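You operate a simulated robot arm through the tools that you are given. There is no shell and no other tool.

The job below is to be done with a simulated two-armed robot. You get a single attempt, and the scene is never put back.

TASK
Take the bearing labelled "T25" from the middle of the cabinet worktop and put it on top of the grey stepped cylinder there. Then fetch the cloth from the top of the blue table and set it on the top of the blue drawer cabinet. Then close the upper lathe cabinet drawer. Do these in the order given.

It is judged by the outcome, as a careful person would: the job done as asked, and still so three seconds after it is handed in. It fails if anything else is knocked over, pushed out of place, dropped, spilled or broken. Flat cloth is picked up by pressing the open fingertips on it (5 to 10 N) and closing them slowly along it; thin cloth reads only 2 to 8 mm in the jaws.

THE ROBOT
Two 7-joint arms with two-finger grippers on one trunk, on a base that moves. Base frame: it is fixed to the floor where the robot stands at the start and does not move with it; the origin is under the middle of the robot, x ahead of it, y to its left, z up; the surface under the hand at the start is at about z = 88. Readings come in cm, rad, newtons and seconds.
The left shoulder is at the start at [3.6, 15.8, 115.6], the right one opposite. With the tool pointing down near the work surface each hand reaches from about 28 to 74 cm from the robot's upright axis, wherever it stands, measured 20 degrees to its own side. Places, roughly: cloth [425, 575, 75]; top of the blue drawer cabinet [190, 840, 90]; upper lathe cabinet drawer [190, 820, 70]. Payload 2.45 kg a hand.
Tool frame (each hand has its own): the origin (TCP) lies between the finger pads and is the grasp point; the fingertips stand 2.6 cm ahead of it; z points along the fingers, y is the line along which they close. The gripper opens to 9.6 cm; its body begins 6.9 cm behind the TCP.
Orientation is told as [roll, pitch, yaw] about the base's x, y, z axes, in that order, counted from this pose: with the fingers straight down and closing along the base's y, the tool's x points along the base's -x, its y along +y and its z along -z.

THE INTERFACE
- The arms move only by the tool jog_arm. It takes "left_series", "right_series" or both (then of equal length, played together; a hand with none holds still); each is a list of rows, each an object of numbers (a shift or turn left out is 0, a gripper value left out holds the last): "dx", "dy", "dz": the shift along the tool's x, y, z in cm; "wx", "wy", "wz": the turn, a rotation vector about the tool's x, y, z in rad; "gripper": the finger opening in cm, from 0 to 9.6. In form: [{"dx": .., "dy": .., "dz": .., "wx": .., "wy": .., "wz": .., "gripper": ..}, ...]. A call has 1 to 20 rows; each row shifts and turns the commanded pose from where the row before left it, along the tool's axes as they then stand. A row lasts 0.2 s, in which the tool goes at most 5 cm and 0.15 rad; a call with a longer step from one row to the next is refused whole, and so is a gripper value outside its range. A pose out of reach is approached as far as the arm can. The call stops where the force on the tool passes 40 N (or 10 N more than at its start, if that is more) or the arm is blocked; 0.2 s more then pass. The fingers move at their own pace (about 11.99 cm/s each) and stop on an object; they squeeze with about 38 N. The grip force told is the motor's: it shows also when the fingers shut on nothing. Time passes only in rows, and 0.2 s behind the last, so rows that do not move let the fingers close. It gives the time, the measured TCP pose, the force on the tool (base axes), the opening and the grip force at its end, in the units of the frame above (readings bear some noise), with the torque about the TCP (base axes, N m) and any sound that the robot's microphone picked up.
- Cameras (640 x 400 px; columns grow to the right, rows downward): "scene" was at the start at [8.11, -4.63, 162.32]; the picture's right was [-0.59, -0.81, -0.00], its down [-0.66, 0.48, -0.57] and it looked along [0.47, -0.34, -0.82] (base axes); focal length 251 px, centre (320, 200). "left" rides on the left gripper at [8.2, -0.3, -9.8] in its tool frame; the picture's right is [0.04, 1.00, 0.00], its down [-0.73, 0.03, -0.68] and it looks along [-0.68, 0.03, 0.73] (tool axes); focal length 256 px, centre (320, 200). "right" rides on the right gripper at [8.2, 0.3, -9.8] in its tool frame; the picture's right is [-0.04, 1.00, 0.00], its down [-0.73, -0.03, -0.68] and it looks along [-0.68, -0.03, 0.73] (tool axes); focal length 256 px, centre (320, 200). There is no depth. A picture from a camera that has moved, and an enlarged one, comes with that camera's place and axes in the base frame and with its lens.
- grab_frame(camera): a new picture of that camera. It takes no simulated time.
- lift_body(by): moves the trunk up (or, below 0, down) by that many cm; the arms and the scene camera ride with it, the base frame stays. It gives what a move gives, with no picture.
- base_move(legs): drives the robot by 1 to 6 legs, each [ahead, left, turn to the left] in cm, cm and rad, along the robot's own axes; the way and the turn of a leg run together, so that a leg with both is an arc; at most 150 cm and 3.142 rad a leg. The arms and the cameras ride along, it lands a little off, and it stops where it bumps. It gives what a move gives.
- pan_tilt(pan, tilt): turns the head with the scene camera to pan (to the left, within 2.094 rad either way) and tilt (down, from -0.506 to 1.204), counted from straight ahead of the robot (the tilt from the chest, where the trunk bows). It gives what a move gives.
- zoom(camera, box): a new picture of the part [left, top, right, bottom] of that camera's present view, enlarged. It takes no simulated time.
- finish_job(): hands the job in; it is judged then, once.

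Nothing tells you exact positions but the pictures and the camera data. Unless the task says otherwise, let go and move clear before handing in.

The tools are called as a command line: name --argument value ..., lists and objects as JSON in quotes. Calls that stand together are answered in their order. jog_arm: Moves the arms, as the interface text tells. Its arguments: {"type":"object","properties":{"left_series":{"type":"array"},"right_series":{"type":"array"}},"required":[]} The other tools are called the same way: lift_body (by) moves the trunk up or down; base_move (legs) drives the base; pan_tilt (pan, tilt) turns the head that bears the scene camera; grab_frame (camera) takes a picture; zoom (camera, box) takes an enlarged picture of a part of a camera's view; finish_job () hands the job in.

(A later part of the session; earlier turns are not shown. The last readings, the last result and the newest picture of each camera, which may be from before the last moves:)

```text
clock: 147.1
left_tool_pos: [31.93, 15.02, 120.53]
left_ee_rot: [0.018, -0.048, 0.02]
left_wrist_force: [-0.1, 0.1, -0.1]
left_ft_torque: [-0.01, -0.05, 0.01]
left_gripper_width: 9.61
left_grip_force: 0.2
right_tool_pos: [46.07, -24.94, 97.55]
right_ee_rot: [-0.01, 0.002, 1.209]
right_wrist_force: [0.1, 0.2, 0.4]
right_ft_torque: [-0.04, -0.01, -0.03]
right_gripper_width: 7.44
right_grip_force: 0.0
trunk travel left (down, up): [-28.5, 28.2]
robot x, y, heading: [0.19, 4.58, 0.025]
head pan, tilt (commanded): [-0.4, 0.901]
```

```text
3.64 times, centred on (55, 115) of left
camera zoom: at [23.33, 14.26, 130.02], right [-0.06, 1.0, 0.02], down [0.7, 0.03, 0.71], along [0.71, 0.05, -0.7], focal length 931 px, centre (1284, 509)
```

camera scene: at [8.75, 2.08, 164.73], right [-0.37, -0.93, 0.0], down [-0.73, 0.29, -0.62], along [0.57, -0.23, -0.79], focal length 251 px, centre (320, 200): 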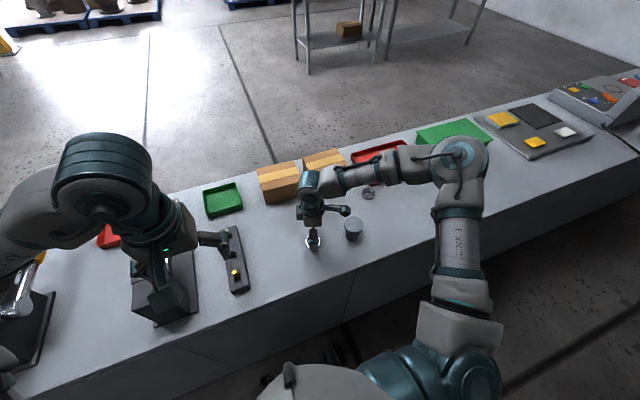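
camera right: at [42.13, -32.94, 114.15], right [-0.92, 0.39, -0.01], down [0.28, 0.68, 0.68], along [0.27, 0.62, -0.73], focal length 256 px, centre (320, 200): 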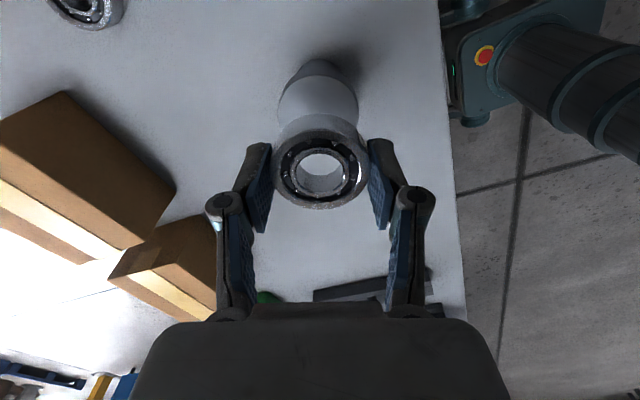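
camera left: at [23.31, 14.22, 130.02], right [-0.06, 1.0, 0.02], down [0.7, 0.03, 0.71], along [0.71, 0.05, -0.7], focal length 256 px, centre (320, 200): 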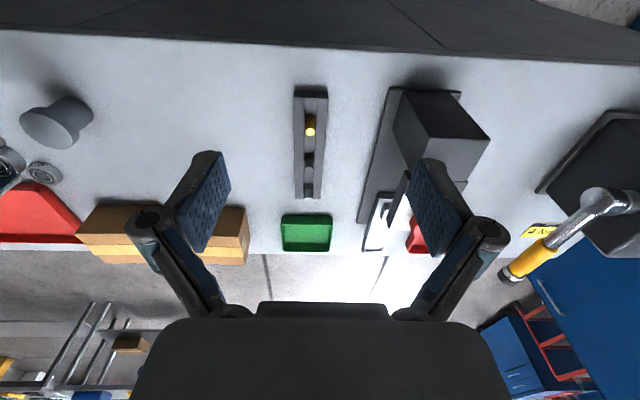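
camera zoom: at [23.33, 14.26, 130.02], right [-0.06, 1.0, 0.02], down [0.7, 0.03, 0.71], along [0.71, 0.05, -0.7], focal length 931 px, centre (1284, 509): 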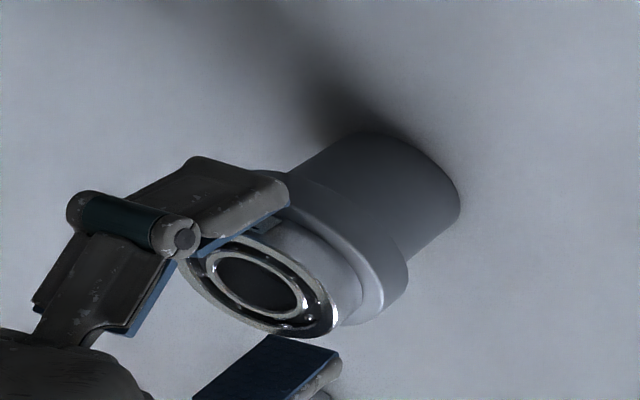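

T25 is resting on the cylinder, jaws clear. Opening fully and rising straight up.

jog_arm --right_series '[{"gripper": 9.6}, {"dz": -0.3}, {"dz": -0.6}, {"dz": -0.8}, {"dz": -0.8}, {"dz": -0.8}, {"dz": -0.8}, {"dz": -0.8}, {"dz": -0.8}, {"dz": -0.8}, {"dz": -0.8}, {"dz": -0.8}, {"dz": -0.8}, {"dz": -0.8}, {"dz": -0.6}, {"dz": -0.3}]'

zoom --camera "right" --box '[220, 0, 420, 160]'

zoom --camera "left" --box '[0, 60, 110, 170]'

grab_frame --camera "scene"

```text
clock: 150.5
left_tool_pos: [31.9, 14.93, 120.58]
left_ee_rot: [0.019, -0.046, 0.018]
left_wrist_force: [-0.4, 0.0, -0.7]
left_ft_torque: [-0.01, 0.02, -0.02]
left_gripper_width: 9.61
left_grip_force: 0.0
right_tool_pos: [45.8, -24.87, 108.24]
right_ee_rot: [-0.008, 0.001, 1.207]
right_wrist_force: [0.0, -0.5, 0.2]
right_ft_torque: [-0.03, 0.01, -0.02]
right_gripper_width: 9.62
right_grip_force: 0.2
trunk travel left (down, up): [-28.5, 28.2]
robot x, y, heading: [-0.08, 4.85, 0.018]
head pan, tilt (commanded): [-0.4, 0.901]
```

```text
2.50 times, centred on (320, 80) of right
camera zoom: at [42.55, -32.25, 118.13], right [-0.92, 0.39, -0.01], down [0.28, 0.68, 0.68], along [0.27, 0.62, -0.74], focal length 640 px, centre (320, 500)
```

zoom: 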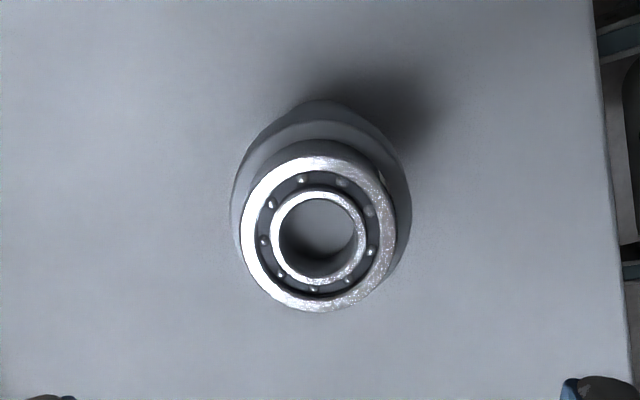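

```text
3.64 times, centred on (55, 115) of left
camera zoom: at [23.32, 14.27, 130.02], right [-0.06, 1.0, 0.02], down [0.7, 0.03, 0.71], along [0.71, 0.05, -0.7], focal length 931 px, centre (1284, 509)
```

zoom: 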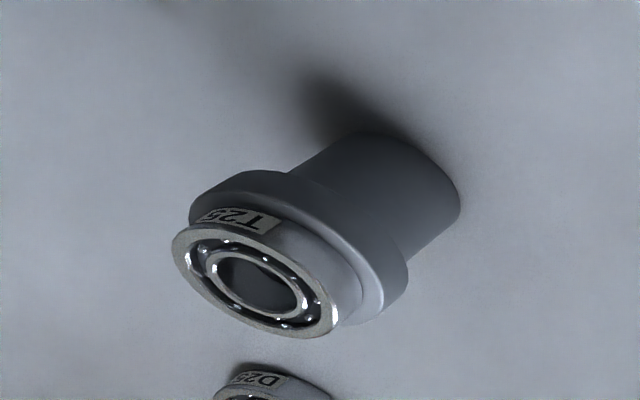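

```text
taken
camera scene: at [11.62, 2.02, 158.69], right [-0.37, -0.93, 0.0], down [-0.73, 0.29, -0.62], along [0.57, -0.23, -0.79], focal length 251 px, centre (320, 200)
```

scene: 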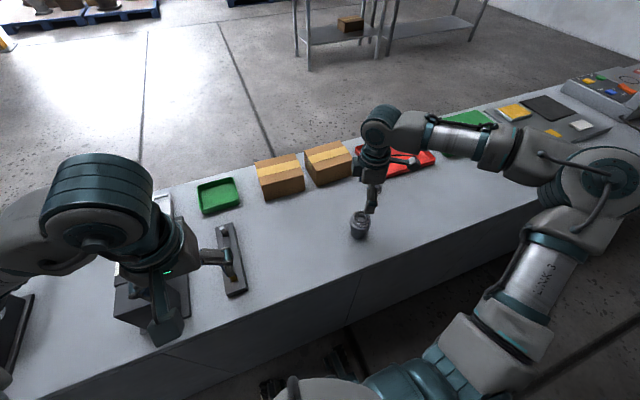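

Part one is done: T25 sits on the stepped cylinder. Next is the cloth at about (425, 575); I need to see the route, so I'll scan the surroundings with the head.

pan_tilt --pan 0.5 --tilt 0.25

grab_frame --camera "scene"

pan_tilt --pan 1.3 --tilt 0.4

grab_frame --camera "scene"

pan_tilt --pan 1.9 --tilt 0.5

grab_frame --camera "scene"

```text
clock: 151.7
left_tool_pos: [31.95, 14.92, 120.53]
left_ee_rot: [0.019, -0.047, 0.018]
left_wrist_force: [0.4, 0.4, 0.2]
left_ft_torque: [0.0, -0.02, -0.02]
left_gripper_width: 9.6
left_grip_force: 0.1
right_tool_pos: [45.97, -24.76, 108.17]
right_ee_rot: [-0.009, 0.002, 1.208]
right_wrist_force: [-0.2, -1.1, -0.7]
right_ft_torque: [0.0, -0.01, -0.01]
right_gripper_width: 9.56
right_grip_force: 0.0
trunk travel left (down, up): [-28.5, 28.2]
robot x, y, heading: [0.09, 4.62, 0.021]
head pan, tilt (commanded): [0.499, 0.25]
```

```text
taken
camera scene: at [12.74, 9.44, 164.39], right [0.5, -0.87, 0.0], down [-0.22, -0.12, -0.97], along [0.84, 0.48, -0.25], focal length 251 px, centre (320, 200)
```

scene: 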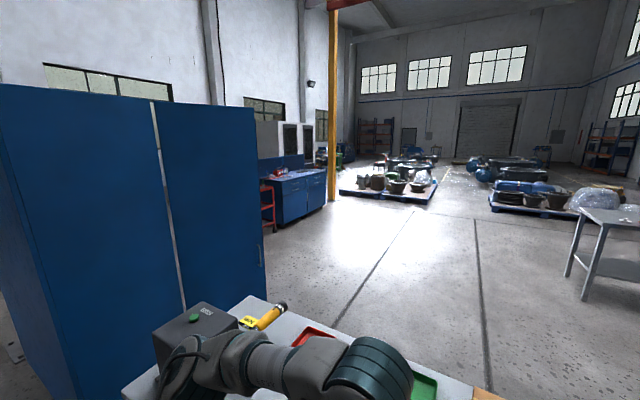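

```text
clock: 152.8
left_tool_pos: [31.87, 14.83, 120.52]
left_ee_rot: [0.019, -0.046, 0.016]
left_wrist_force: [-0.2, -0.5, -0.3]
left_ft_torque: [-0.01, -0.01, 0.02]
left_gripper_width: 9.59
left_grip_force: 0.1
right_tool_pos: [45.94, -24.85, 108.21]
right_ee_rot: [-0.01, 0.001, 1.207]
right_wrist_force: [0.3, -1.0, 0.2]
right_ft_torque: [-0.02, -0.04, -0.02]
right_gripper_width: 9.59
right_grip_force: 0.1
trunk travel left (down, up): [-28.5, 28.2]
robot x, y, heading: [0.58, 4.7, 0.018]
head pan, tilt (commanded): [1.3, 0.4]
```

```text
taken
camera scene: at [6.92, 13.79, 163.02], right [0.97, -0.25, 0.0], down [-0.1, -0.38, -0.92], along [0.23, 0.89, -0.39], focal length 251 px, centre (320, 200)
```

scene: 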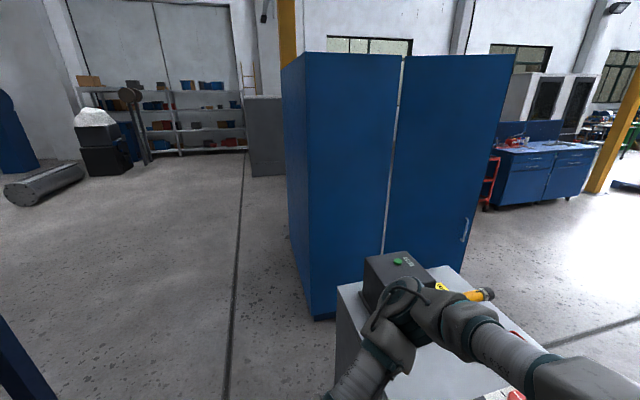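

```text
clock: 153.8
left_tool_pos: [31.87, 14.99, 120.66]
left_ee_rot: [0.019, -0.045, 0.017]
left_wrist_force: [-0.1, -0.3, 0.3]
left_ft_torque: [0.03, 0.0, 0.03]
left_gripper_width: 9.61
left_grip_force: 0.2
right_tool_pos: [45.89, -24.88, 108.25]
right_ee_rot: [-0.01, 0.003, 1.207]
right_wrist_force: [-1.0, -0.3, -0.4]
right_ft_torque: [-0.01, 0.01, 0.02]
right_gripper_width: 9.61
right_grip_force: 0.1
trunk travel left (down, up): [-28.5, 28.2]
robot x, y, heading: [0.31, 4.9, 0.022]
head pan, tilt (commanded): [1.901, 0.499]
```

```text
taken
camera scene: at [1.5, 13.37, 162.13], right [0.94, 0.34, 0.0], down [0.16, -0.45, -0.88], along [-0.3, 0.83, -0.48], focal length 251 px, centre (320, 200)
```

scene: 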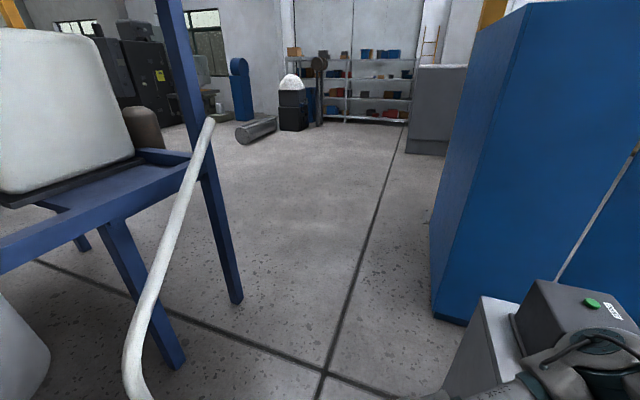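

The route looks like: along the aisle to the left (+y) past the tall blue cabinet (x 38–166, y 154–229), then right behind it. First I'll tuck the right hand back and straighten its yaw.

jog_arm --right_series '[{"dx": 0.36, "dy": 0.61, "dz": -0.35, "wz": 0.067}, {"dx": 0.36, "dy": 0.61, "dz": -0.35, "wz": 0.067}, {"dx": 0.36, "dy": 0.61, "dz": -0.35, "wz": 0.067}, {"dx": 0.36, "dy": 0.61, "dz": -0.35, "wz": 0.067}, {"dx": 0.36, "dy": 0.61, "dz": -0.35, "wz": 0.067}, {"dx": 0.36, "dy": 0.61, "dz": -0.35, "wz": 0.067}, {"dx": 0.57, "dy": 0.42, "dz": -0.35, "wz": 0.067}, {"dx": 0.57, "dy": 0.42, "dz": -0.35, "wz": 0.067}, {"dx": 0.57, "dy": 0.42, "dz": -0.35, "wz": 0.067}, {"dx": 0.57, "dy": 0.42, "dz": -0.35, "wz": 0.067}, {"dx": 0.57, "dy": 0.42, "dz": -0.35, "wz": 0.067}, {"dx": 0.57, "dy": 0.42, "dz": -0.35, "wz": 0.067}, {"dx": 0.69, "dy": 0.17, "dz": -0.35, "wz": 0.067}, {"dx": 0.69, "dy": 0.17, "dz": -0.35, "wz": 0.067}, {"dx": 0.69, "dy": 0.17, "dz": -0.35, "wz": 0.067}, {"dx": 0.69, "dy": 0.17, "dz": -0.35, "wz": 0.067}, {"dx": 0.69, "dy": 0.17, "dz": -0.35, "wz": 0.067}, {"dx": 0.69, "dy": 0.17, "dz": -0.35, "wz": 0.067}]'

pan_tilt --pan 0.0 --tilt 0.7

grab_frame --camera "scene"

```text
clock: 157.6
left_tool_pos: [31.94, 15.03, 120.63]
left_ee_rot: [0.02, -0.049, 0.017]
left_wrist_force: [0.0, -0.1, 0.4]
left_ft_torque: [-0.01, 0.0, 0.02]
left_gripper_width: 9.59
left_grip_force: 0.1
right_tool_pos: [33.08, -24.82, 114.32]
right_ee_rot: [-0.005, -0.008, -0.002]
right_wrist_force: [0.6, -0.6, -0.2]
right_ft_torque: [0.0, -0.01, 0.03]
right_gripper_width: 9.59
right_grip_force: 0.0
trunk travel left (down, up): [-28.5, 28.2]
robot x, y, heading: [0.24, 4.75, 0.021]
head pan, tilt (commanded): [1.901, 0.499]
```

```text
clock: 159.5
left_tool_pos: [31.96, 14.87, 120.62]
left_ee_rot: [0.021, -0.047, 0.018]
left_wrist_force: [-0.3, -0.6, 0.3]
left_ft_torque: [0.0, 0.0, 0.02]
left_gripper_width: 9.57
left_grip_force: 0.2
right_tool_pos: [33.21, -24.82, 114.31]
right_ee_rot: [-0.005, -0.006, 0.001]
right_wrist_force: [-0.1, -1.0, -0.2]
right_ft_torque: [0.01, -0.03, -0.03]
right_gripper_width: 9.59
right_grip_force: 0.0
trunk travel left (down, up): [-28.5, 28.2]
robot x, y, heading: [0.15, 4.67, 0.022]
head pan, tilt (commanded): [0.0, 0.7]
```

```text
taken
camera scene: at [13.01, 4.99, 160.31], right [0.02, -1.0, 0.0], down [-0.65, -0.01, -0.76], along [0.76, 0.02, -0.65], focal length 251 px, centre (320, 200)
```

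scene: 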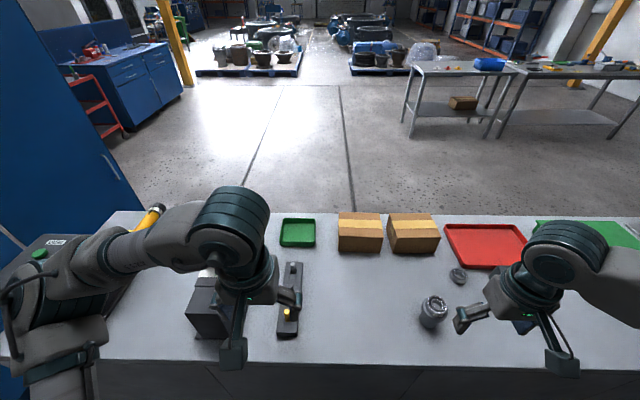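

The arms' elbows stick out about 57 cm at z≈115, so I'll raise the trunk 10 cm to clear the items at the counter's left end, then side-step left and turn left 90°.

lift_body --by 10

base_move --legs '[[-3, 62, 0], [0, 0, 1.55]]'

grab_frame --camera "scene"

```text
clock: 160.8
left_tool_pos: [32.02, 14.91, 130.57]
left_ee_rot: [0.019, -0.049, 0.019]
left_wrist_force: [0.4, -0.1, 0.7]
left_ft_torque: [0.02, 0.04, 0.01]
left_gripper_width: 9.59
left_grip_force: 0.1
right_tool_pos: [33.16, -24.89, 124.48]
right_ee_rot: [-0.006, -0.008, 0.003]
right_wrist_force: [0.1, 0.2, -0.2]
right_ft_torque: [-0.03, 0.0, 0.0]
right_gripper_width: 9.56
right_grip_force: 0.1
trunk travel left (down, up): [-38.5, 18.2]
robot x, y, heading: [0.21, 4.55, 0.02]
head pan, tilt (commanded): [0.0, 0.7]
```

```text
clock: 168.0
left_tool_pos: [-12.41, 99.24, 130.71]
left_ee_rot: [0.022, -0.048, 1.545]
left_wrist_force: [0.0, -0.2, -0.3]
left_ft_torque: [-0.05, -0.01, 0.01]
left_gripper_width: 9.61
left_grip_force: 0.0
right_tool_pos: [27.17, 98.67, 124.26]
right_ee_rot: [-0.002, -0.007, 1.529]
right_wrist_force: [-0.7, -0.2, 0.3]
right_ft_torque: [0.0, 0.0, -0.03]
right_gripper_width: 9.61
right_grip_force: 0.1
trunk travel left (down, up): [-38.5, 18.2]
robot x, y, heading: [-4.43, 67.16, 1.547]
head pan, tilt (commanded): [0.0, 0.7]
```

```text
taken
camera scene: at [-2.9, 75.75, 170.35], right [1.0, -0.02, -0.01], down [-0.02, -0.65, -0.76], along [0.01, 0.76, -0.65], focal length 251 px, centre (320, 200)
```

scene: 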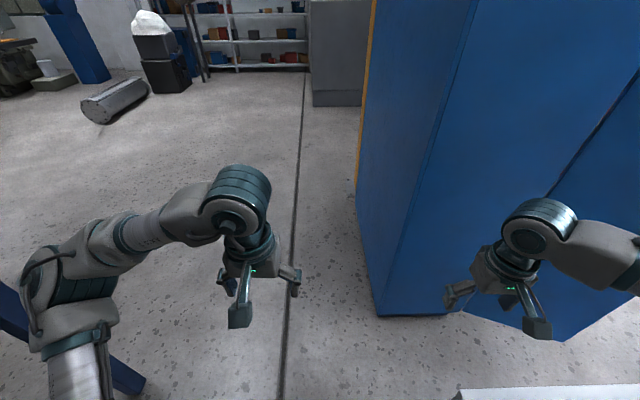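

Turned left with no sway. The blue cabinet runs from y≈154 to ≈290 at x≥38. I'll shift left to x≈-40 and drive ahead past it.

base_move --legs '[[63, 37, 0], [150, 0, 0]]'

pan_tilt --pan -0.6 --tilt 0.4

grab_frame --camera "scene"

pan_tilt --pan -1.3 --tilt 0.4

grab_frame --camera "scene"

```text
clock: 179.1
left_tool_pos: [-38.04, 315.54, 130.75]
left_ee_rot: [0.02, -0.051, 1.502]
left_wrist_force: [0.2, 0.2, -0.8]
left_ft_torque: [0.0, -0.01, 0.02]
left_gripper_width: 9.62
left_grip_force: 0.0
right_tool_pos: [1.65, 313.31, 124.55]
right_ee_rot: [-0.006, -0.012, 1.486]
right_wrist_force: [-1.1, -0.1, 0.6]
right_ft_torque: [0.03, 0.0, 0.02]
right_gripper_width: 9.59
right_grip_force: 0.0
trunk travel left (down, up): [-38.5, 18.2]
robot x, y, heading: [-30.72, 282.91, 1.505]
head pan, tilt (commanded): [0.0, 0.7]
```

```text
clock: 180.1
left_tool_pos: [-38.28, 315.33, 130.78]
left_ee_rot: [0.016, -0.052, 1.501]
left_wrist_force: [-0.2, -0.3, 0.1]
left_ft_torque: [-0.01, -0.01, 0.02]
left_gripper_width: 9.6
left_grip_force: 0.2
right_tool_pos: [1.45, 313.24, 124.66]
right_ee_rot: [-0.006, -0.01, 1.486]
right_wrist_force: [-0.5, -0.1, -0.8]
right_ft_torque: [-0.02, 0.01, -0.02]
right_gripper_width: 9.58
right_grip_force: 0.0
trunk travel left (down, up): [-38.5, 18.2]
robot x, y, heading: [-30.6, 283.33, 1.506]
head pan, tilt (commanded): [-0.6, 0.4]
```

```text
taken
camera scene: at [-24.53, 290.67, 173.03], right [0.79, -0.62, 0.0], down [-0.24, -0.31, -0.92], along [0.57, 0.72, -0.39], focal length 251 px, centre (320, 200)
```

scene: 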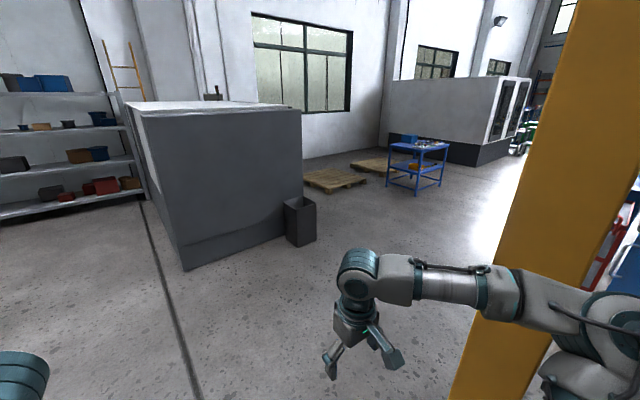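

```text
clock: 181.2
left_tool_pos: [-38.35, 315.39, 130.83]
left_ee_rot: [0.015, -0.051, 1.503]
left_wrist_force: [-0.5, 0.9, -0.1]
left_ft_torque: [0.05, -0.01, -0.01]
left_gripper_width: 9.59
left_grip_force: 0.1
right_tool_pos: [1.46, 313.27, 124.72]
right_ee_rot: [-0.008, -0.012, 1.486]
right_wrist_force: [0.7, -0.5, 0.3]
right_ft_torque: [-0.01, 0.0, 0.01]
right_gripper_width: 9.62
right_grip_force: 0.1
trunk travel left (down, up): [-38.5, 18.2]
robot x, y, heading: [-30.42, 283.17, 1.509]
head pan, tilt (commanded): [-1.3, 0.4]
```

```text
taken
camera scene: at [-21.26, 285.3, 173.05], right [0.21, -0.98, 0.0], down [-0.38, -0.08, -0.92], along [0.9, 0.19, -0.39], focal length 251 px, centre (320, 200)
```

scene: 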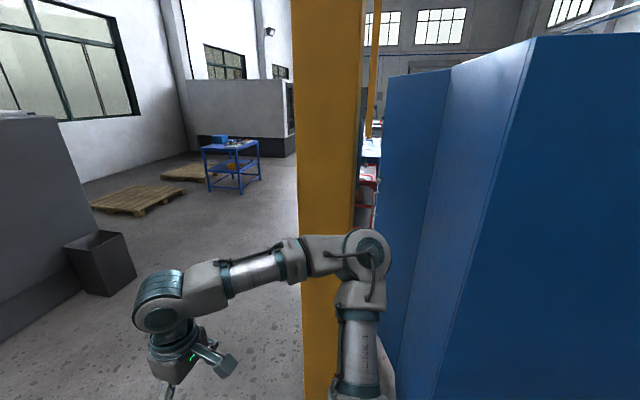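

I can see the small blue table (cart) ahead-right at about (420, 550), with a grey box and bin on the left and a yellow column on the right. I'll drive ahead to y≈408, turn right, and go along the corridor.

base_move --legs '[[125, 0, 0], [0, 0, -1.4], [150, 0, 0], [80, 0, 0]]'

pan_tilt --pan 0.4 --tilt 0.4

grab_frame --camera "scene"

```text
clock: 202.1
left_tool_pos: [238.69, 443.05, 130.74]
left_ee_rot: [0.017, -0.05, 0.092]
left_wrist_force: [-0.2, -1.3, 0.4]
left_ft_torque: [0.01, -0.01, -0.01]
left_gripper_width: 9.61
left_grip_force: 0.0
right_tool_pos: [242.91, 403.37, 124.57]
right_ee_rot: [-0.005, -0.011, 0.075]
right_wrist_force: [0.1, 1.0, 0.9]
right_ft_torque: [0.02, 0.01, -0.01]
right_gripper_width: 9.61
right_grip_force: 0.0
trunk travel left (down, up): [-38.5, 18.2]
robot x, y, heading: [208.64, 430.39, 0.093]
head pan, tilt (commanded): [-1.3, 0.4]
```

```text
clock: 203.8
left_tool_pos: [238.57, 443.37, 130.8]
left_ee_rot: [0.016, -0.053, 0.092]
left_wrist_force: [0.3, 0.2, -0.1]
left_ft_torque: [-0.02, 0.05, 0.0]
left_gripper_width: 9.61
left_grip_force: 0.0
right_tool_pos: [242.64, 403.59, 124.8]
right_ee_rot: [-0.007, -0.012, 0.076]
right_wrist_force: [-0.4, -0.8, 0.7]
right_ft_torque: [-0.01, 0.01, 0.0]
right_gripper_width: 9.62
right_grip_force: 0.1
trunk travel left (down, up): [-38.5, 18.2]
robot x, y, heading: [208.14, 430.63, 0.095]
head pan, tilt (commanded): [0.4, 0.4]
```

```text
taken
camera scene: at [216.59, 434.85, 173.04], right [0.47, -0.88, 0.0], down [-0.35, -0.18, -0.92], along [0.81, 0.44, -0.39], focal length 251 px, centre (320, 200)
```

scene: 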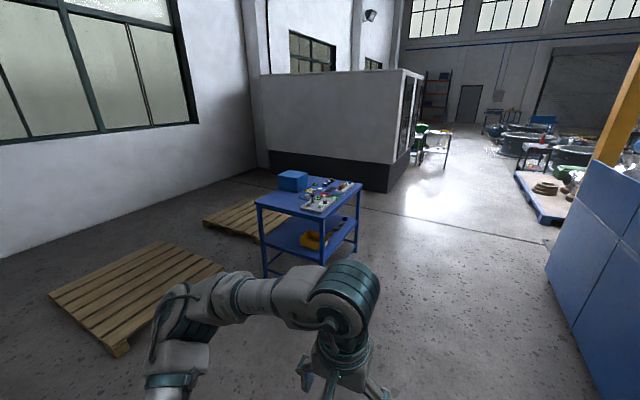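

No sway from these forward moves. Zooming onto the blue table to locate it and the cloth.

zoom --camera "scene" --box '[230, 155, 390, 285]'

zoom --camera "scene" --box '[265, 165, 365, 220]'

```text
3.08 times, centred on (310, 220) of scene
camera zoom: at [216.59, 434.85, 173.04], right [0.47, -0.88, 0.0], down [-0.35, -0.18, -0.92], along [0.81, 0.44, -0.39], focal length 772 px, centre (351, 138)
```

zoom: 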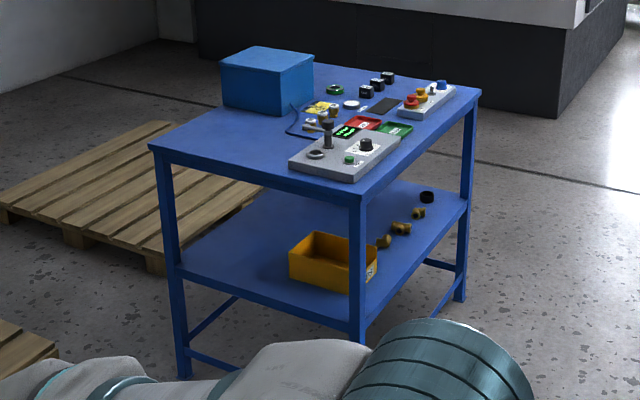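

```text
6.40 times, centred on (315, 192) of scene
camera zoom: at [216.59, 434.85, 173.04], right [0.47, -0.88, 0.0], down [-0.35, -0.18, -0.92], along [0.81, 0.44, -0.39], focal length 1605 px, centre (352, 248)
```

zoom: 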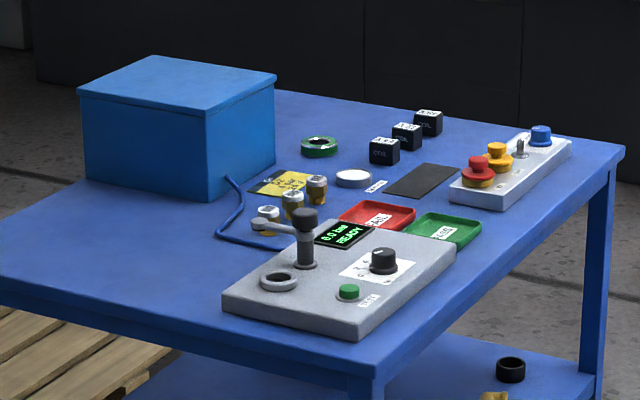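

I don't see an obvious cloth yet on this table (the blue box may hide it). Let me look left toward (190, 840) as well to understand the layout.

pan_tilt --pan 1.2 --tilt 0.3

grab_frame --camera "scene"

pan_tilt --pan 2.0 --tilt 0.3

grab_frame --camera "scene"

pan_tilt --pan -0.5 --tilt 0.3

grab_frame --camera "scene"

```text
clock: 204.9
left_tool_pos: [238.57, 443.24, 130.9]
left_ee_rot: [0.015, -0.052, 0.091]
left_wrist_force: [0.3, 0.1, -0.6]
left_ft_torque: [0.0, 0.02, -0.01]
left_gripper_width: 9.59
left_grip_force: 0.0
right_tool_pos: [242.77, 403.71, 124.85]
right_ee_rot: [-0.007, -0.011, 0.074]
right_wrist_force: [-0.3, -0.5, 0.3]
right_ft_torque: [0.02, 0.01, -0.02]
right_gripper_width: 9.61
right_grip_force: 0.0
trunk travel left (down, up): [-38.5, 18.2]
robot x, y, heading: [208.34, 430.64, 0.096]
head pan, tilt (commanded): [1.201, 0.3]
```

```text
taken
camera scene: at [210.99, 439.46, 173.99], right [0.96, -0.27, 0.0], down [-0.08, -0.28, -0.96], along [0.26, 0.92, -0.3], focal length 251 px, centre (320, 200)
```

scene: 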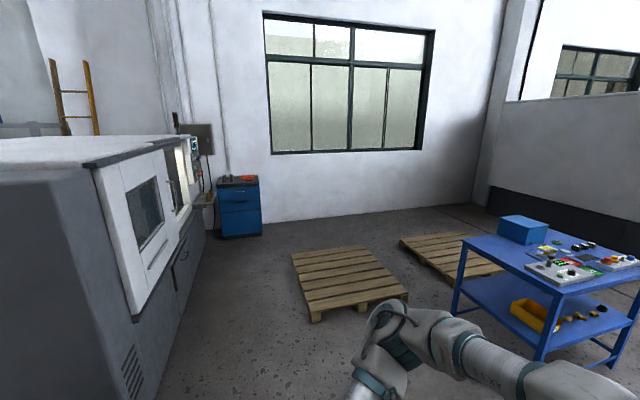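

```text
clock: 206.0
left_tool_pos: [238.51, 443.15, 130.87]
left_ee_rot: [0.017, -0.054, 0.09]
left_wrist_force: [0.5, 1.2, -0.6]
left_ft_torque: [-0.06, 0.0, 0.03]
left_gripper_width: 9.64
left_grip_force: 0.0
right_tool_pos: [242.67, 403.6, 124.66]
right_ee_rot: [-0.007, -0.013, 0.074]
right_wrist_force: [0.0, -0.3, 0.5]
right_ft_torque: [-0.02, 0.0, 0.02]
right_gripper_width: 9.58
right_grip_force: 0.1
trunk travel left (down, up): [-38.5, 18.2]
robot x, y, heading: [208.22, 430.9, 0.092]
head pan, tilt (commanded): [2.0, 0.3]
```

```text
taken
camera scene: at [203.78, 438.57, 174.01], right [0.87, 0.5, 0.0], down [0.14, -0.26, -0.96], along [-0.48, 0.83, -0.29], focal length 251 px, centre (320, 200)
```

scene: 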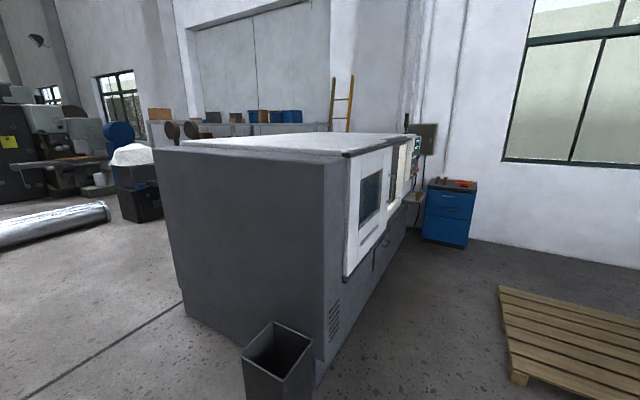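

```text
clock: 208.3
left_tool_pos: [238.48, 443.15, 130.84]
left_ee_rot: [0.015, -0.053, 0.093]
left_wrist_force: [0.3, -0.5, -0.5]
left_ft_torque: [0.0, 0.03, 0.03]
left_gripper_width: 9.59
left_grip_force: 0.0
right_tool_pos: [242.76, 403.78, 124.67]
right_ee_rot: [-0.007, -0.012, 0.074]
right_wrist_force: [0.4, 0.7, 0.2]
right_ft_torque: [0.0, 0.02, 0.02]
right_gripper_width: 9.59
right_grip_force: 0.1
trunk travel left (down, up): [-38.5, 18.2]
robot x, y, heading: [208.47, 430.69, 0.095]
head pan, tilt (commanded): [-0.499, 0.3]
```

```text
taken
camera scene: at [217.03, 426.8, 173.96], right [-0.39, -0.92, 0.0], down [-0.27, 0.12, -0.95], along [0.88, -0.38, -0.3], focal length 251 px, centre (320, 200)
```

scene: 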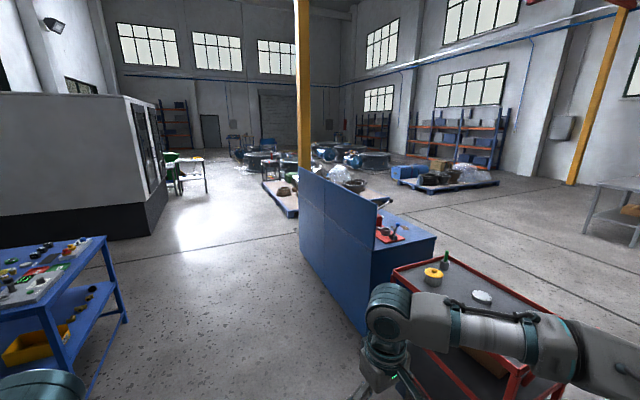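

The lathe's blue drawer cabinet is by the wall at about (190, 835), as given. For the cloth I need a closer look at the table top; driving forward about 100 cm and looking again.

base_move --legs '[[105, 0, 0]]'

pan_tilt --pan 0.75 --tilt 0.6

grab_frame --camera "scene"

zoom --camera "scene" --box '[220, 100, 460, 250]'

```text
clock: 213.7
left_tool_pos: [342.66, 451.87, 130.89]
left_ee_rot: [0.016, -0.054, 0.074]
left_wrist_force: [0.1, -0.1, -0.3]
left_ft_torque: [0.0, -0.02, -0.02]
left_gripper_width: 9.61
left_grip_force: 0.1
right_tool_pos: [346.39, 412.3, 124.79]
right_ee_rot: [-0.007, -0.011, 0.06]
right_wrist_force: [-0.5, 0.5, -0.3]
right_ft_torque: [-0.01, -0.01, -0.03]
right_gripper_width: 9.62
right_grip_force: 0.0
trunk travel left (down, up): [-38.5, 18.2]
robot x, y, heading: [312.51, 439.4, 0.079]
head pan, tilt (commanded): [-0.499, 0.3]
```

```text
clock: 215.1
left_tool_pos: [342.67, 451.86, 130.94]
left_ee_rot: [0.017, -0.053, 0.076]
left_wrist_force: [-0.1, -0.3, 0.2]
left_ft_torque: [0.02, 0.01, -0.02]
left_gripper_width: 9.61
left_grip_force: 0.1
right_tool_pos: [346.28, 412.22, 124.96]
right_ee_rot: [-0.008, -0.014, 0.06]
right_wrist_force: [0.4, -0.2, -0.5]
right_ft_torque: [-0.02, 0.01, 0.02]
right_gripper_width: 9.61
right_grip_force: 0.0
trunk travel left (down, up): [-38.5, 18.2]
robot x, y, heading: [312.18, 439.52, 0.074]
head pan, tilt (commanded): [0.75, 0.6]
```

```text
taken
camera scene: at [318.5, 446.08, 171.23], right [0.74, -0.68, 0.0], down [-0.38, -0.42, -0.82], along [0.56, 0.61, -0.57], focal length 251 px, centre (320, 200)
```

scene: 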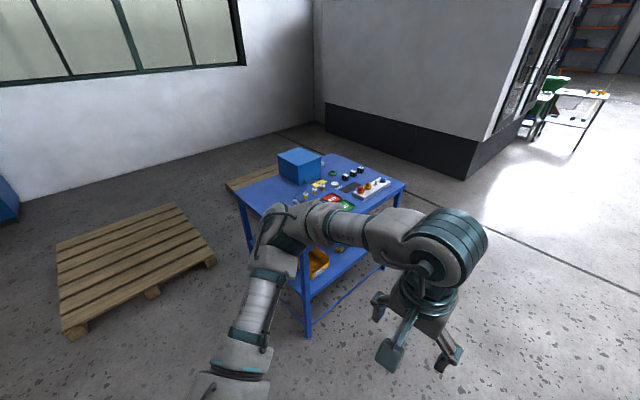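

```text
2.67 times, centred on (340, 175) of scene
camera zoom: at [318.5, 446.08, 171.23], right [0.74, -0.68, 0.0], down [-0.38, -0.42, -0.82], along [0.56, 0.61, -0.57], focal length 669 px, centre (267, 267)
```

zoom: 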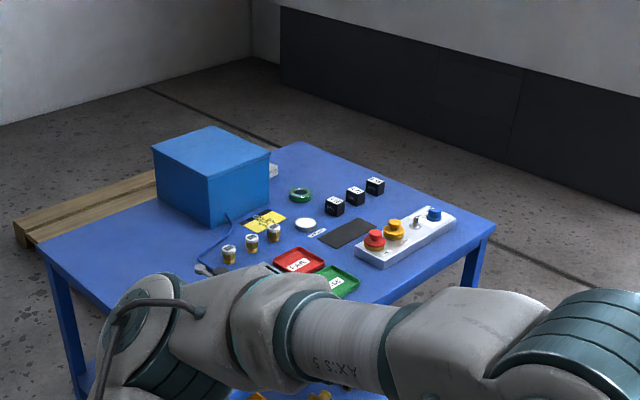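

I can glimpse something whitish behind the blue box, near (440, 578). The reachable side is the table's right end, so I'll drive around the front of the table to its right side and look.

base_move --legs '[[150, -22, 0], [55, 0, 0], [0, 0, 1.5], [55, 0, 0]]'

pan_tilt --pan 0.7 --tilt 0.6

grab_frame --camera "scene"

zoom --camera "scene" --box '[200, 100, 440, 250]'

```text
refused: leg 1 is longer than a leg can be; nothing moved
```

```text
clock: 215.8
left_tool_pos: [342.61, 451.93, 130.87]
left_ee_rot: [0.015, -0.053, 0.076]
left_wrist_force: [-0.1, 0.2, 0.4]
left_ft_torque: [-0.02, -0.01, 0.02]
left_gripper_width: 9.62
left_grip_force: 0.1
right_tool_pos: [346.24, 412.21, 124.82]
right_ee_rot: [-0.007, -0.016, 0.059]
right_wrist_force: [-0.2, 0.0, 0.0]
right_ft_torque: [-0.01, 0.01, 0.0]
right_gripper_width: 9.56
right_grip_force: 0.0
trunk travel left (down, up): [-38.5, 18.2]
robot x, y, heading: [312.26, 439.25, 0.078]
head pan, tilt (commanded): [0.7, 0.6]
```

```text
taken
camera scene: at [318.81, 445.78, 171.23], right [0.7, -0.71, 0.0], down [-0.4, -0.4, -0.82], along [0.58, 0.58, -0.57], focal length 251 px, centre (320, 200)
```

scene: 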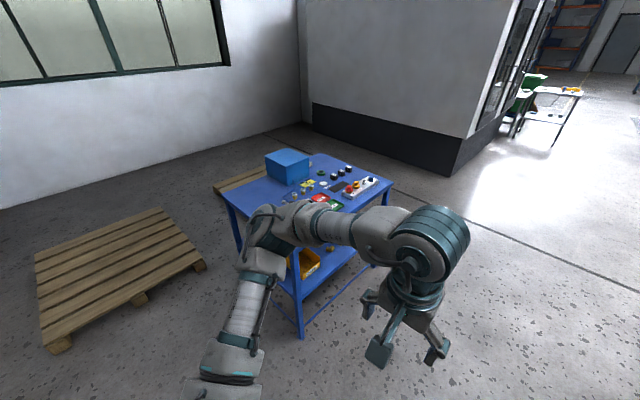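

```text
2.67 times, centred on (320, 175) of scene
camera zoom: at [318.81, 445.78, 171.23], right [0.7, -0.71, 0.0], down [-0.4, -0.4, -0.82], along [0.58, 0.58, -0.57], focal length 669 px, centre (320, 267)
```

zoom: 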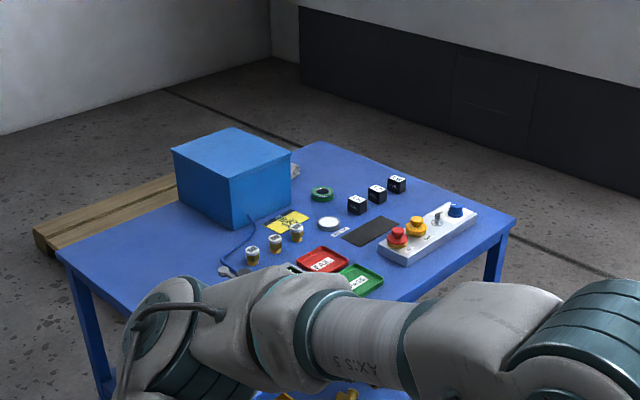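

The leg was just too long; splitting it differently.

base_move --legs '[[140, -20, 0], [65, 0, 0], [0, 0, 1.5], [55, 0, 0]]'

pan_tilt --pan 0.7 --tilt 0.6

grab_frame --camera "scene"

```text
clock: 232.6
left_tool_pos: [505.62, 523.87, 130.93]
left_ee_rot: [0.015, -0.056, 1.624]
left_wrist_force: [0.2, 0.3, 0.1]
left_ft_torque: [0.01, 0.01, -0.01]
left_gripper_width: 9.63
left_grip_force: 0.1
right_tool_pos: [545.29, 526.85, 124.72]
right_ee_rot: [-0.008, -0.016, 1.609]
right_wrist_force: [-0.1, -0.1, -0.4]
right_ft_torque: [0.03, 0.02, 0.01]
right_gripper_width: 9.61
right_grip_force: 0.0
trunk travel left (down, up): [-38.5, 18.2]
robot x, y, heading: [517.15, 493.82, 1.629]
head pan, tilt (commanded): [0.7, 0.6]
```

```text
clock: 233.2
left_tool_pos: [505.49, 523.94, 131.03]
left_ee_rot: [0.017, -0.055, 1.625]
left_wrist_force: [0.6, 0.2, 0.2]
left_ft_torque: [0.0, -0.02, -0.04]
left_gripper_width: 9.61
left_grip_force: 0.0
right_tool_pos: [545.13, 526.72, 124.88]
right_ee_rot: [-0.007, -0.017, 1.61]
right_wrist_force: [-0.4, 1.4, 1.3]
right_ft_torque: [0.01, 0.03, 0.0]
right_gripper_width: 9.59
right_grip_force: 0.1
trunk travel left (down, up): [-38.5, 18.2]
robot x, y, heading: [517.09, 493.84, 1.627]
head pan, tilt (commanded): [0.7, 0.6]
```

```text
taken
camera scene: at [511.2, 500.08, 171.23], right [0.73, 0.69, 0.0], down [0.39, -0.41, -0.82], along [-0.57, 0.6, -0.57], focal length 251 px, centre (320, 200)
```

scene: 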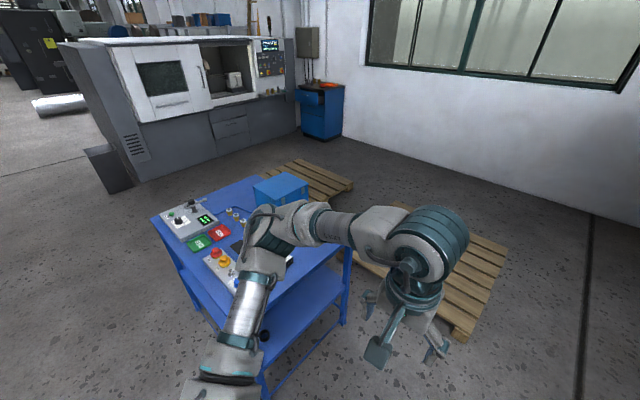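

The left arm hides the cloth area from here. I'll drive ahead 75 cm and turn left to face the table's right end.

base_move --legs '[[74, -2, 0], [0, 0, 1.51]]'

pan_tilt --pan 0.0 --tilt 0.85

grab_frame --camera "scene"

grab_frame --camera "right"

grab_frame --camera "left"

```text
clock: 240.9
left_tool_pos: [484.07, 557.7, 131.0]
left_ee_rot: [0.017, -0.055, 3.137]
left_wrist_force: [0.2, -0.9, -0.2]
left_ft_torque: [-0.03, -0.04, 0.02]
left_gripper_width: 9.6
left_grip_force: 0.0
right_tool_pos: [483.66, 597.35, 124.89]
right_ee_rot: [-0.007, -0.016, 3.119]
right_wrist_force: [-0.9, 0.3, 0.5]
right_ft_torque: [0.02, 0.0, 0.01]
right_gripper_width: 9.59
right_grip_force: 0.0
trunk travel left (down, up): [-38.5, 18.2]
robot x, y, heading: [515.41, 567.29, 3.142]
head pan, tilt (commanded): [0.7, 0.6]
```

```text
clock: 241.9
left_tool_pos: [484.43, 557.74, 131.04]
left_ee_rot: [0.016, -0.059, 3.138]
left_wrist_force: [0.1, 0.7, 0.5]
left_ft_torque: [0.0, 0.02, -0.03]
left_gripper_width: 9.62
left_grip_force: 0.0
right_tool_pos: [483.82, 597.29, 124.99]
right_ee_rot: [-0.006, -0.019, 3.122]
right_wrist_force: [1.2, 0.2, 0.5]
right_ft_torque: [0.01, 0.0, -0.02]
right_gripper_width: 9.6
right_grip_force: 0.0
trunk travel left (down, up): [-38.5, 18.2]
robot x, y, heading: [514.89, 567.67, 3.144]
head pan, tilt (commanded): [0.0, 0.85]
```

```text
taken
camera scene: at [507.34, 567.6, 169.13], right [0.0, 1.0, 0.0], down [0.75, 0.0, -0.66], along [-0.66, 0.0, -0.75], focal length 251 px, centre (320, 200)
```

scene: 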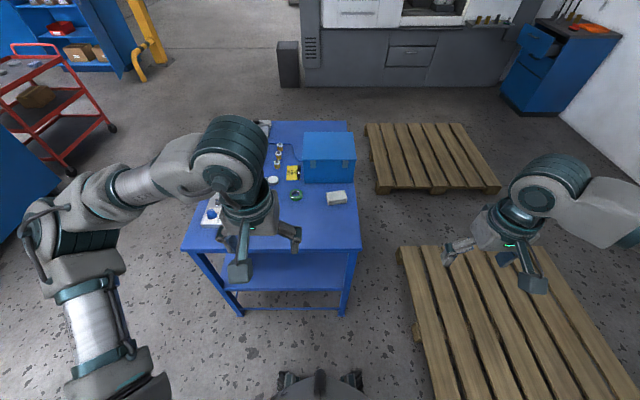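

```text
taken
camera right: at [492.11, 596.86, 134.68], right [-0.06, -1.0, -0.01], down [-0.72, 0.04, 0.69], along [-0.69, 0.05, -0.72], focal length 256 px, centre (320, 200)
```

right: 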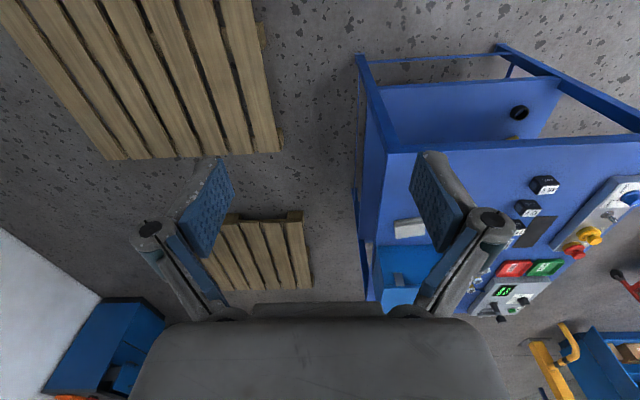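

```text
taken
camera left: at [493.09, 558.07, 140.36], right [0.04, -1.0, 0.01], down [-0.69, -0.02, 0.72], along [-0.72, -0.04, -0.69], focal length 256 px, centre (320, 200)
```

left: 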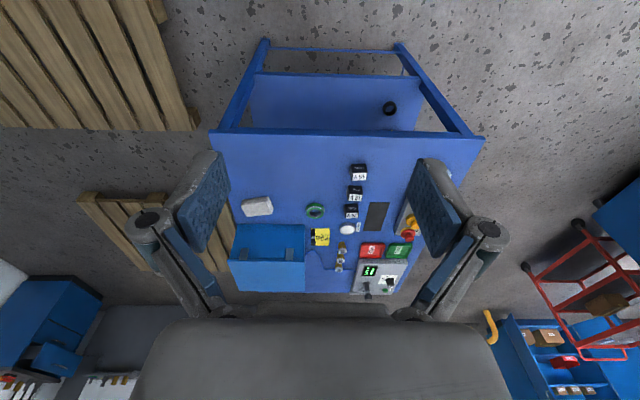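

Now I can see a small white item next to the blue box—likely the folded cloth. Zooming in.

zoom --camera "scene" --box '[290, 160, 380, 230]'

zoom --camera "left" --box '[200, 160, 340, 260]'

zoom --camera "left" --box '[290, 140, 430, 300]'

```text
5.71 times, centred on (335, 195) of scene
camera zoom: at [507.34, 567.6, 169.13], right [0.0, 1.0, 0.0], down [0.75, 0.0, -0.66], along [-0.66, 0.0, -0.75], focal length 1433 px, centre (234, 229)
```

zoom: 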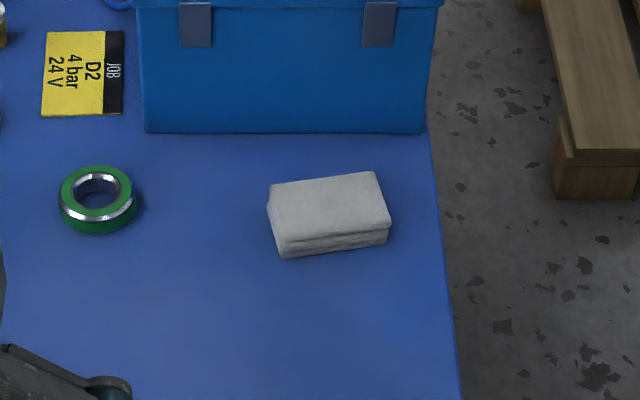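

```text
4.00 times, centred on (270, 210) of left
camera zoom: at [493.09, 558.07, 140.36], right [0.04, -1.0, 0.01], down [-0.69, -0.02, 0.72], along [-0.72, -0.04, -0.69], focal length 1024 px, centre (520, 160)
```

zoom: 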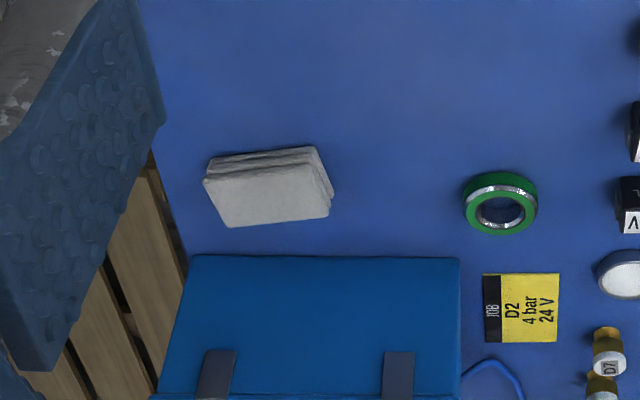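

```text
2.50 times, centred on (360, 220) of left
camera zoom: at [493.09, 558.07, 140.36], right [0.04, -1.0, 0.01], down [-0.69, -0.02, 0.72], along [-0.72, -0.04, -0.69], focal length 640 px, centre (220, 150)
```

zoom: 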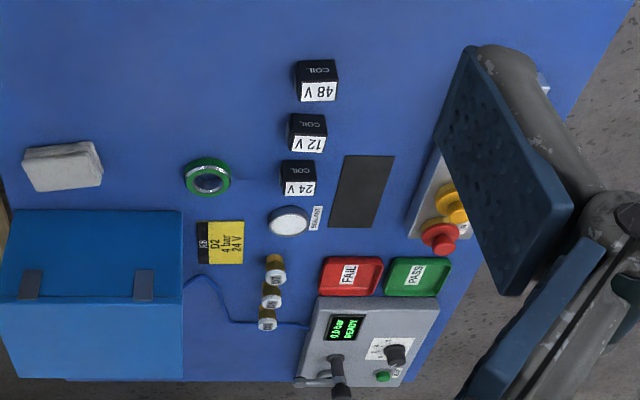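

The white folded cloth is at about (430, 575), top at z≈84, ~8×5×2 cm, beside the blue box. I'll turn a little left and go ahead ~17 cm so the right hand can reach it, using only turn and forward motion.

base_move --legs '[[0, 0, 0.23], [17, 0, 0]]'

pan_tilt --pan -0.35 --tilt 0.95

grab_frame --camera "scene"

grab_frame --camera "right"

```text
clock: 244.2
left_tool_pos: [471.19, 547.44, 131.2]
left_ee_rot: [0.019, -0.061, -2.915]
left_wrist_force: [0.4, -0.5, 0.0]
left_ft_torque: [-0.04, 0.02, -0.02]
left_gripper_width: 9.58
left_grip_force: 0.1
right_tool_pos: [461.47, 586.1, 125.0]
right_ee_rot: [-0.003, -0.019, -2.93]
right_wrist_force: [-0.4, -0.2, -0.5]
right_ft_torque: [-0.03, 0.0, -0.01]
right_gripper_width: 9.58
right_grip_force: 0.0
trunk travel left (down, up): [-38.5, 18.2]
robot x, y, heading: [498.53, 563.36, -2.914]
head pan, tilt (commanded): [0.0, 0.85]
```

```text
clock: 245.1
left_tool_pos: [470.88, 547.4, 131.09]
left_ee_rot: [0.018, -0.056, -2.918]
left_wrist_force: [-0.8, 0.5, 0.1]
left_ft_torque: [-0.01, 0.0, -0.01]
left_gripper_width: 9.62
left_grip_force: 0.1
right_tool_pos: [461.37, 585.82, 124.93]
right_ee_rot: [-0.006, -0.017, -2.93]
right_wrist_force: [0.1, 0.7, -0.2]
right_ft_torque: [-0.02, -0.04, -0.01]
right_gripper_width: 9.61
right_grip_force: 0.1
trunk travel left (down, up): [-38.5, 18.2]
robot x, y, heading: [498.14, 563.4, -2.912]
head pan, tilt (commanded): [-0.351, 0.949]
```

```text
taken
camera scene: at [491.22, 565.0, 168.37], right [0.12, 0.99, 0.0], down [0.81, -0.1, -0.58], along [-0.57, 0.07, -0.82], focal length 251 px, centre (320, 200)
```

scene: 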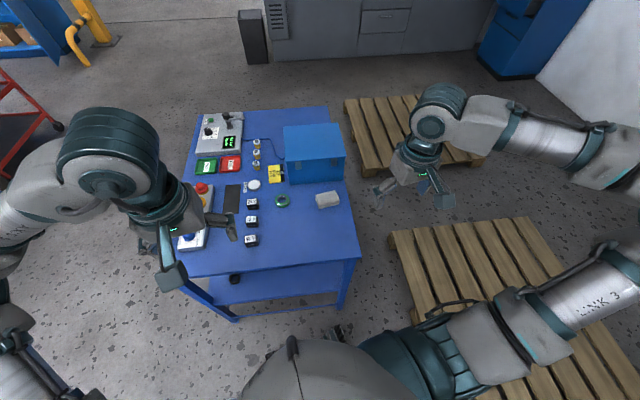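

```text
taken
camera right: at [469.49, 587.27, 134.66], right [0.17, -0.99, 0.0], down [-0.71, -0.13, 0.69], along [-0.68, -0.11, -0.72], focal length 256 px, centre (320, 200)
```

right: 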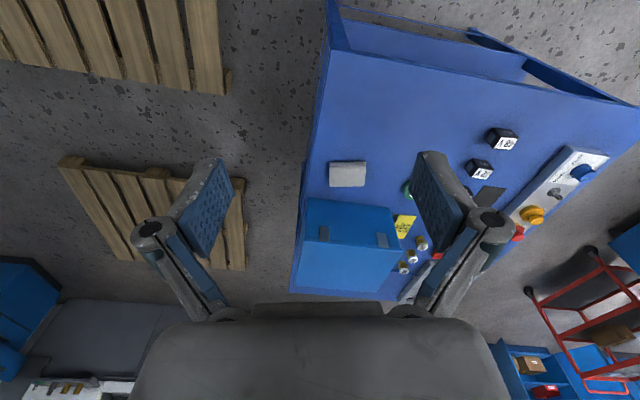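

Good position, no sway. I'll lower the trunk 10 cm for better reach and then yaw the right hand by about +1.5 rad so the jaws close along the cloth's short side.

lift_body --by -10

jog_arm --right_series '[{"wz": -0.084}, {"wz": -0.084}, {"wz": -0.084}, {"wz": -0.084}, {"wz": -0.084}, {"wz": -0.084}, {"wz": -0.084}, {"wz": -0.084}, {"wz": -0.084}, {"wz": -0.084}, {"wz": -0.084}, {"wz": -0.084}, {"wz": -0.084}, {"wz": -0.084}, {"wz": -0.084}, {"wz": -0.084}, {"wz": -0.084}, {"wz": -0.084}]'

grab_frame --camera "right"

```text
clock: 246.4
left_tool_pos: [471.13, 547.01, 121.16]
left_ee_rot: [0.014, -0.061, -2.916]
left_wrist_force: [-0.6, 0.4, 0.5]
left_ft_torque: [-0.02, 0.04, 0.01]
left_gripper_width: 9.59
left_grip_force: 0.0
right_tool_pos: [461.62, 585.55, 115.15]
right_ee_rot: [-0.007, -0.022, -2.93]
right_wrist_force: [0.8, -0.2, -0.2]
right_ft_torque: [0.01, 0.02, -0.01]
right_gripper_width: 9.59
right_grip_force: 0.0
trunk travel left (down, up): [-28.5, 28.2]
robot x, y, heading: [498.7, 563.7, -2.915]
head pan, tilt (commanded): [-0.351, 0.949]
```

```text
clock: 250.2
left_tool_pos: [471.11, 547.05, 121.16]
left_ee_rot: [0.015, -0.059, -2.917]
left_wrist_force: [-0.2, -0.4, 0.1]
left_ft_torque: [0.03, -0.01, -0.01]
left_gripper_width: 9.59
left_grip_force: 0.0
right_tool_pos: [461.5, 585.58, 115.13]
right_ee_rot: [-0.022, 0.008, -1.416]
right_wrist_force: [-0.7, 0.1, 0.9]
right_ft_torque: [-0.01, 0.03, 0.0]
right_gripper_width: 9.59
right_grip_force: 0.1
trunk travel left (down, up): [-28.5, 28.2]
robot x, y, heading: [498.43, 563.49, -2.915]
head pan, tilt (commanded): [-0.351, 0.949]
```

```text
taken
camera right: at [460.7, 593.77, 124.93], right [0.99, 0.11, -0.02], down [0.1, -0.73, 0.67], along [0.06, -0.67, -0.74], focal length 256 px, centre (320, 200)
```

right: 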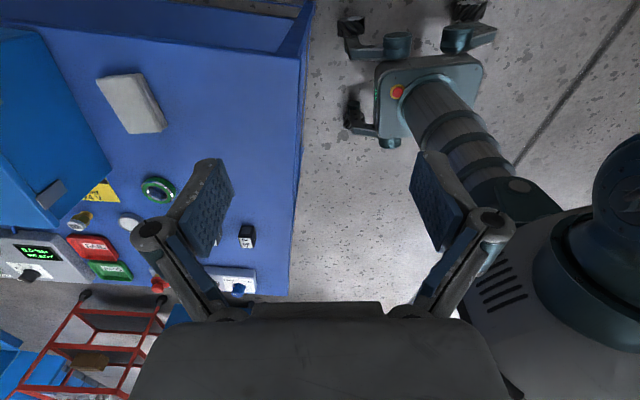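

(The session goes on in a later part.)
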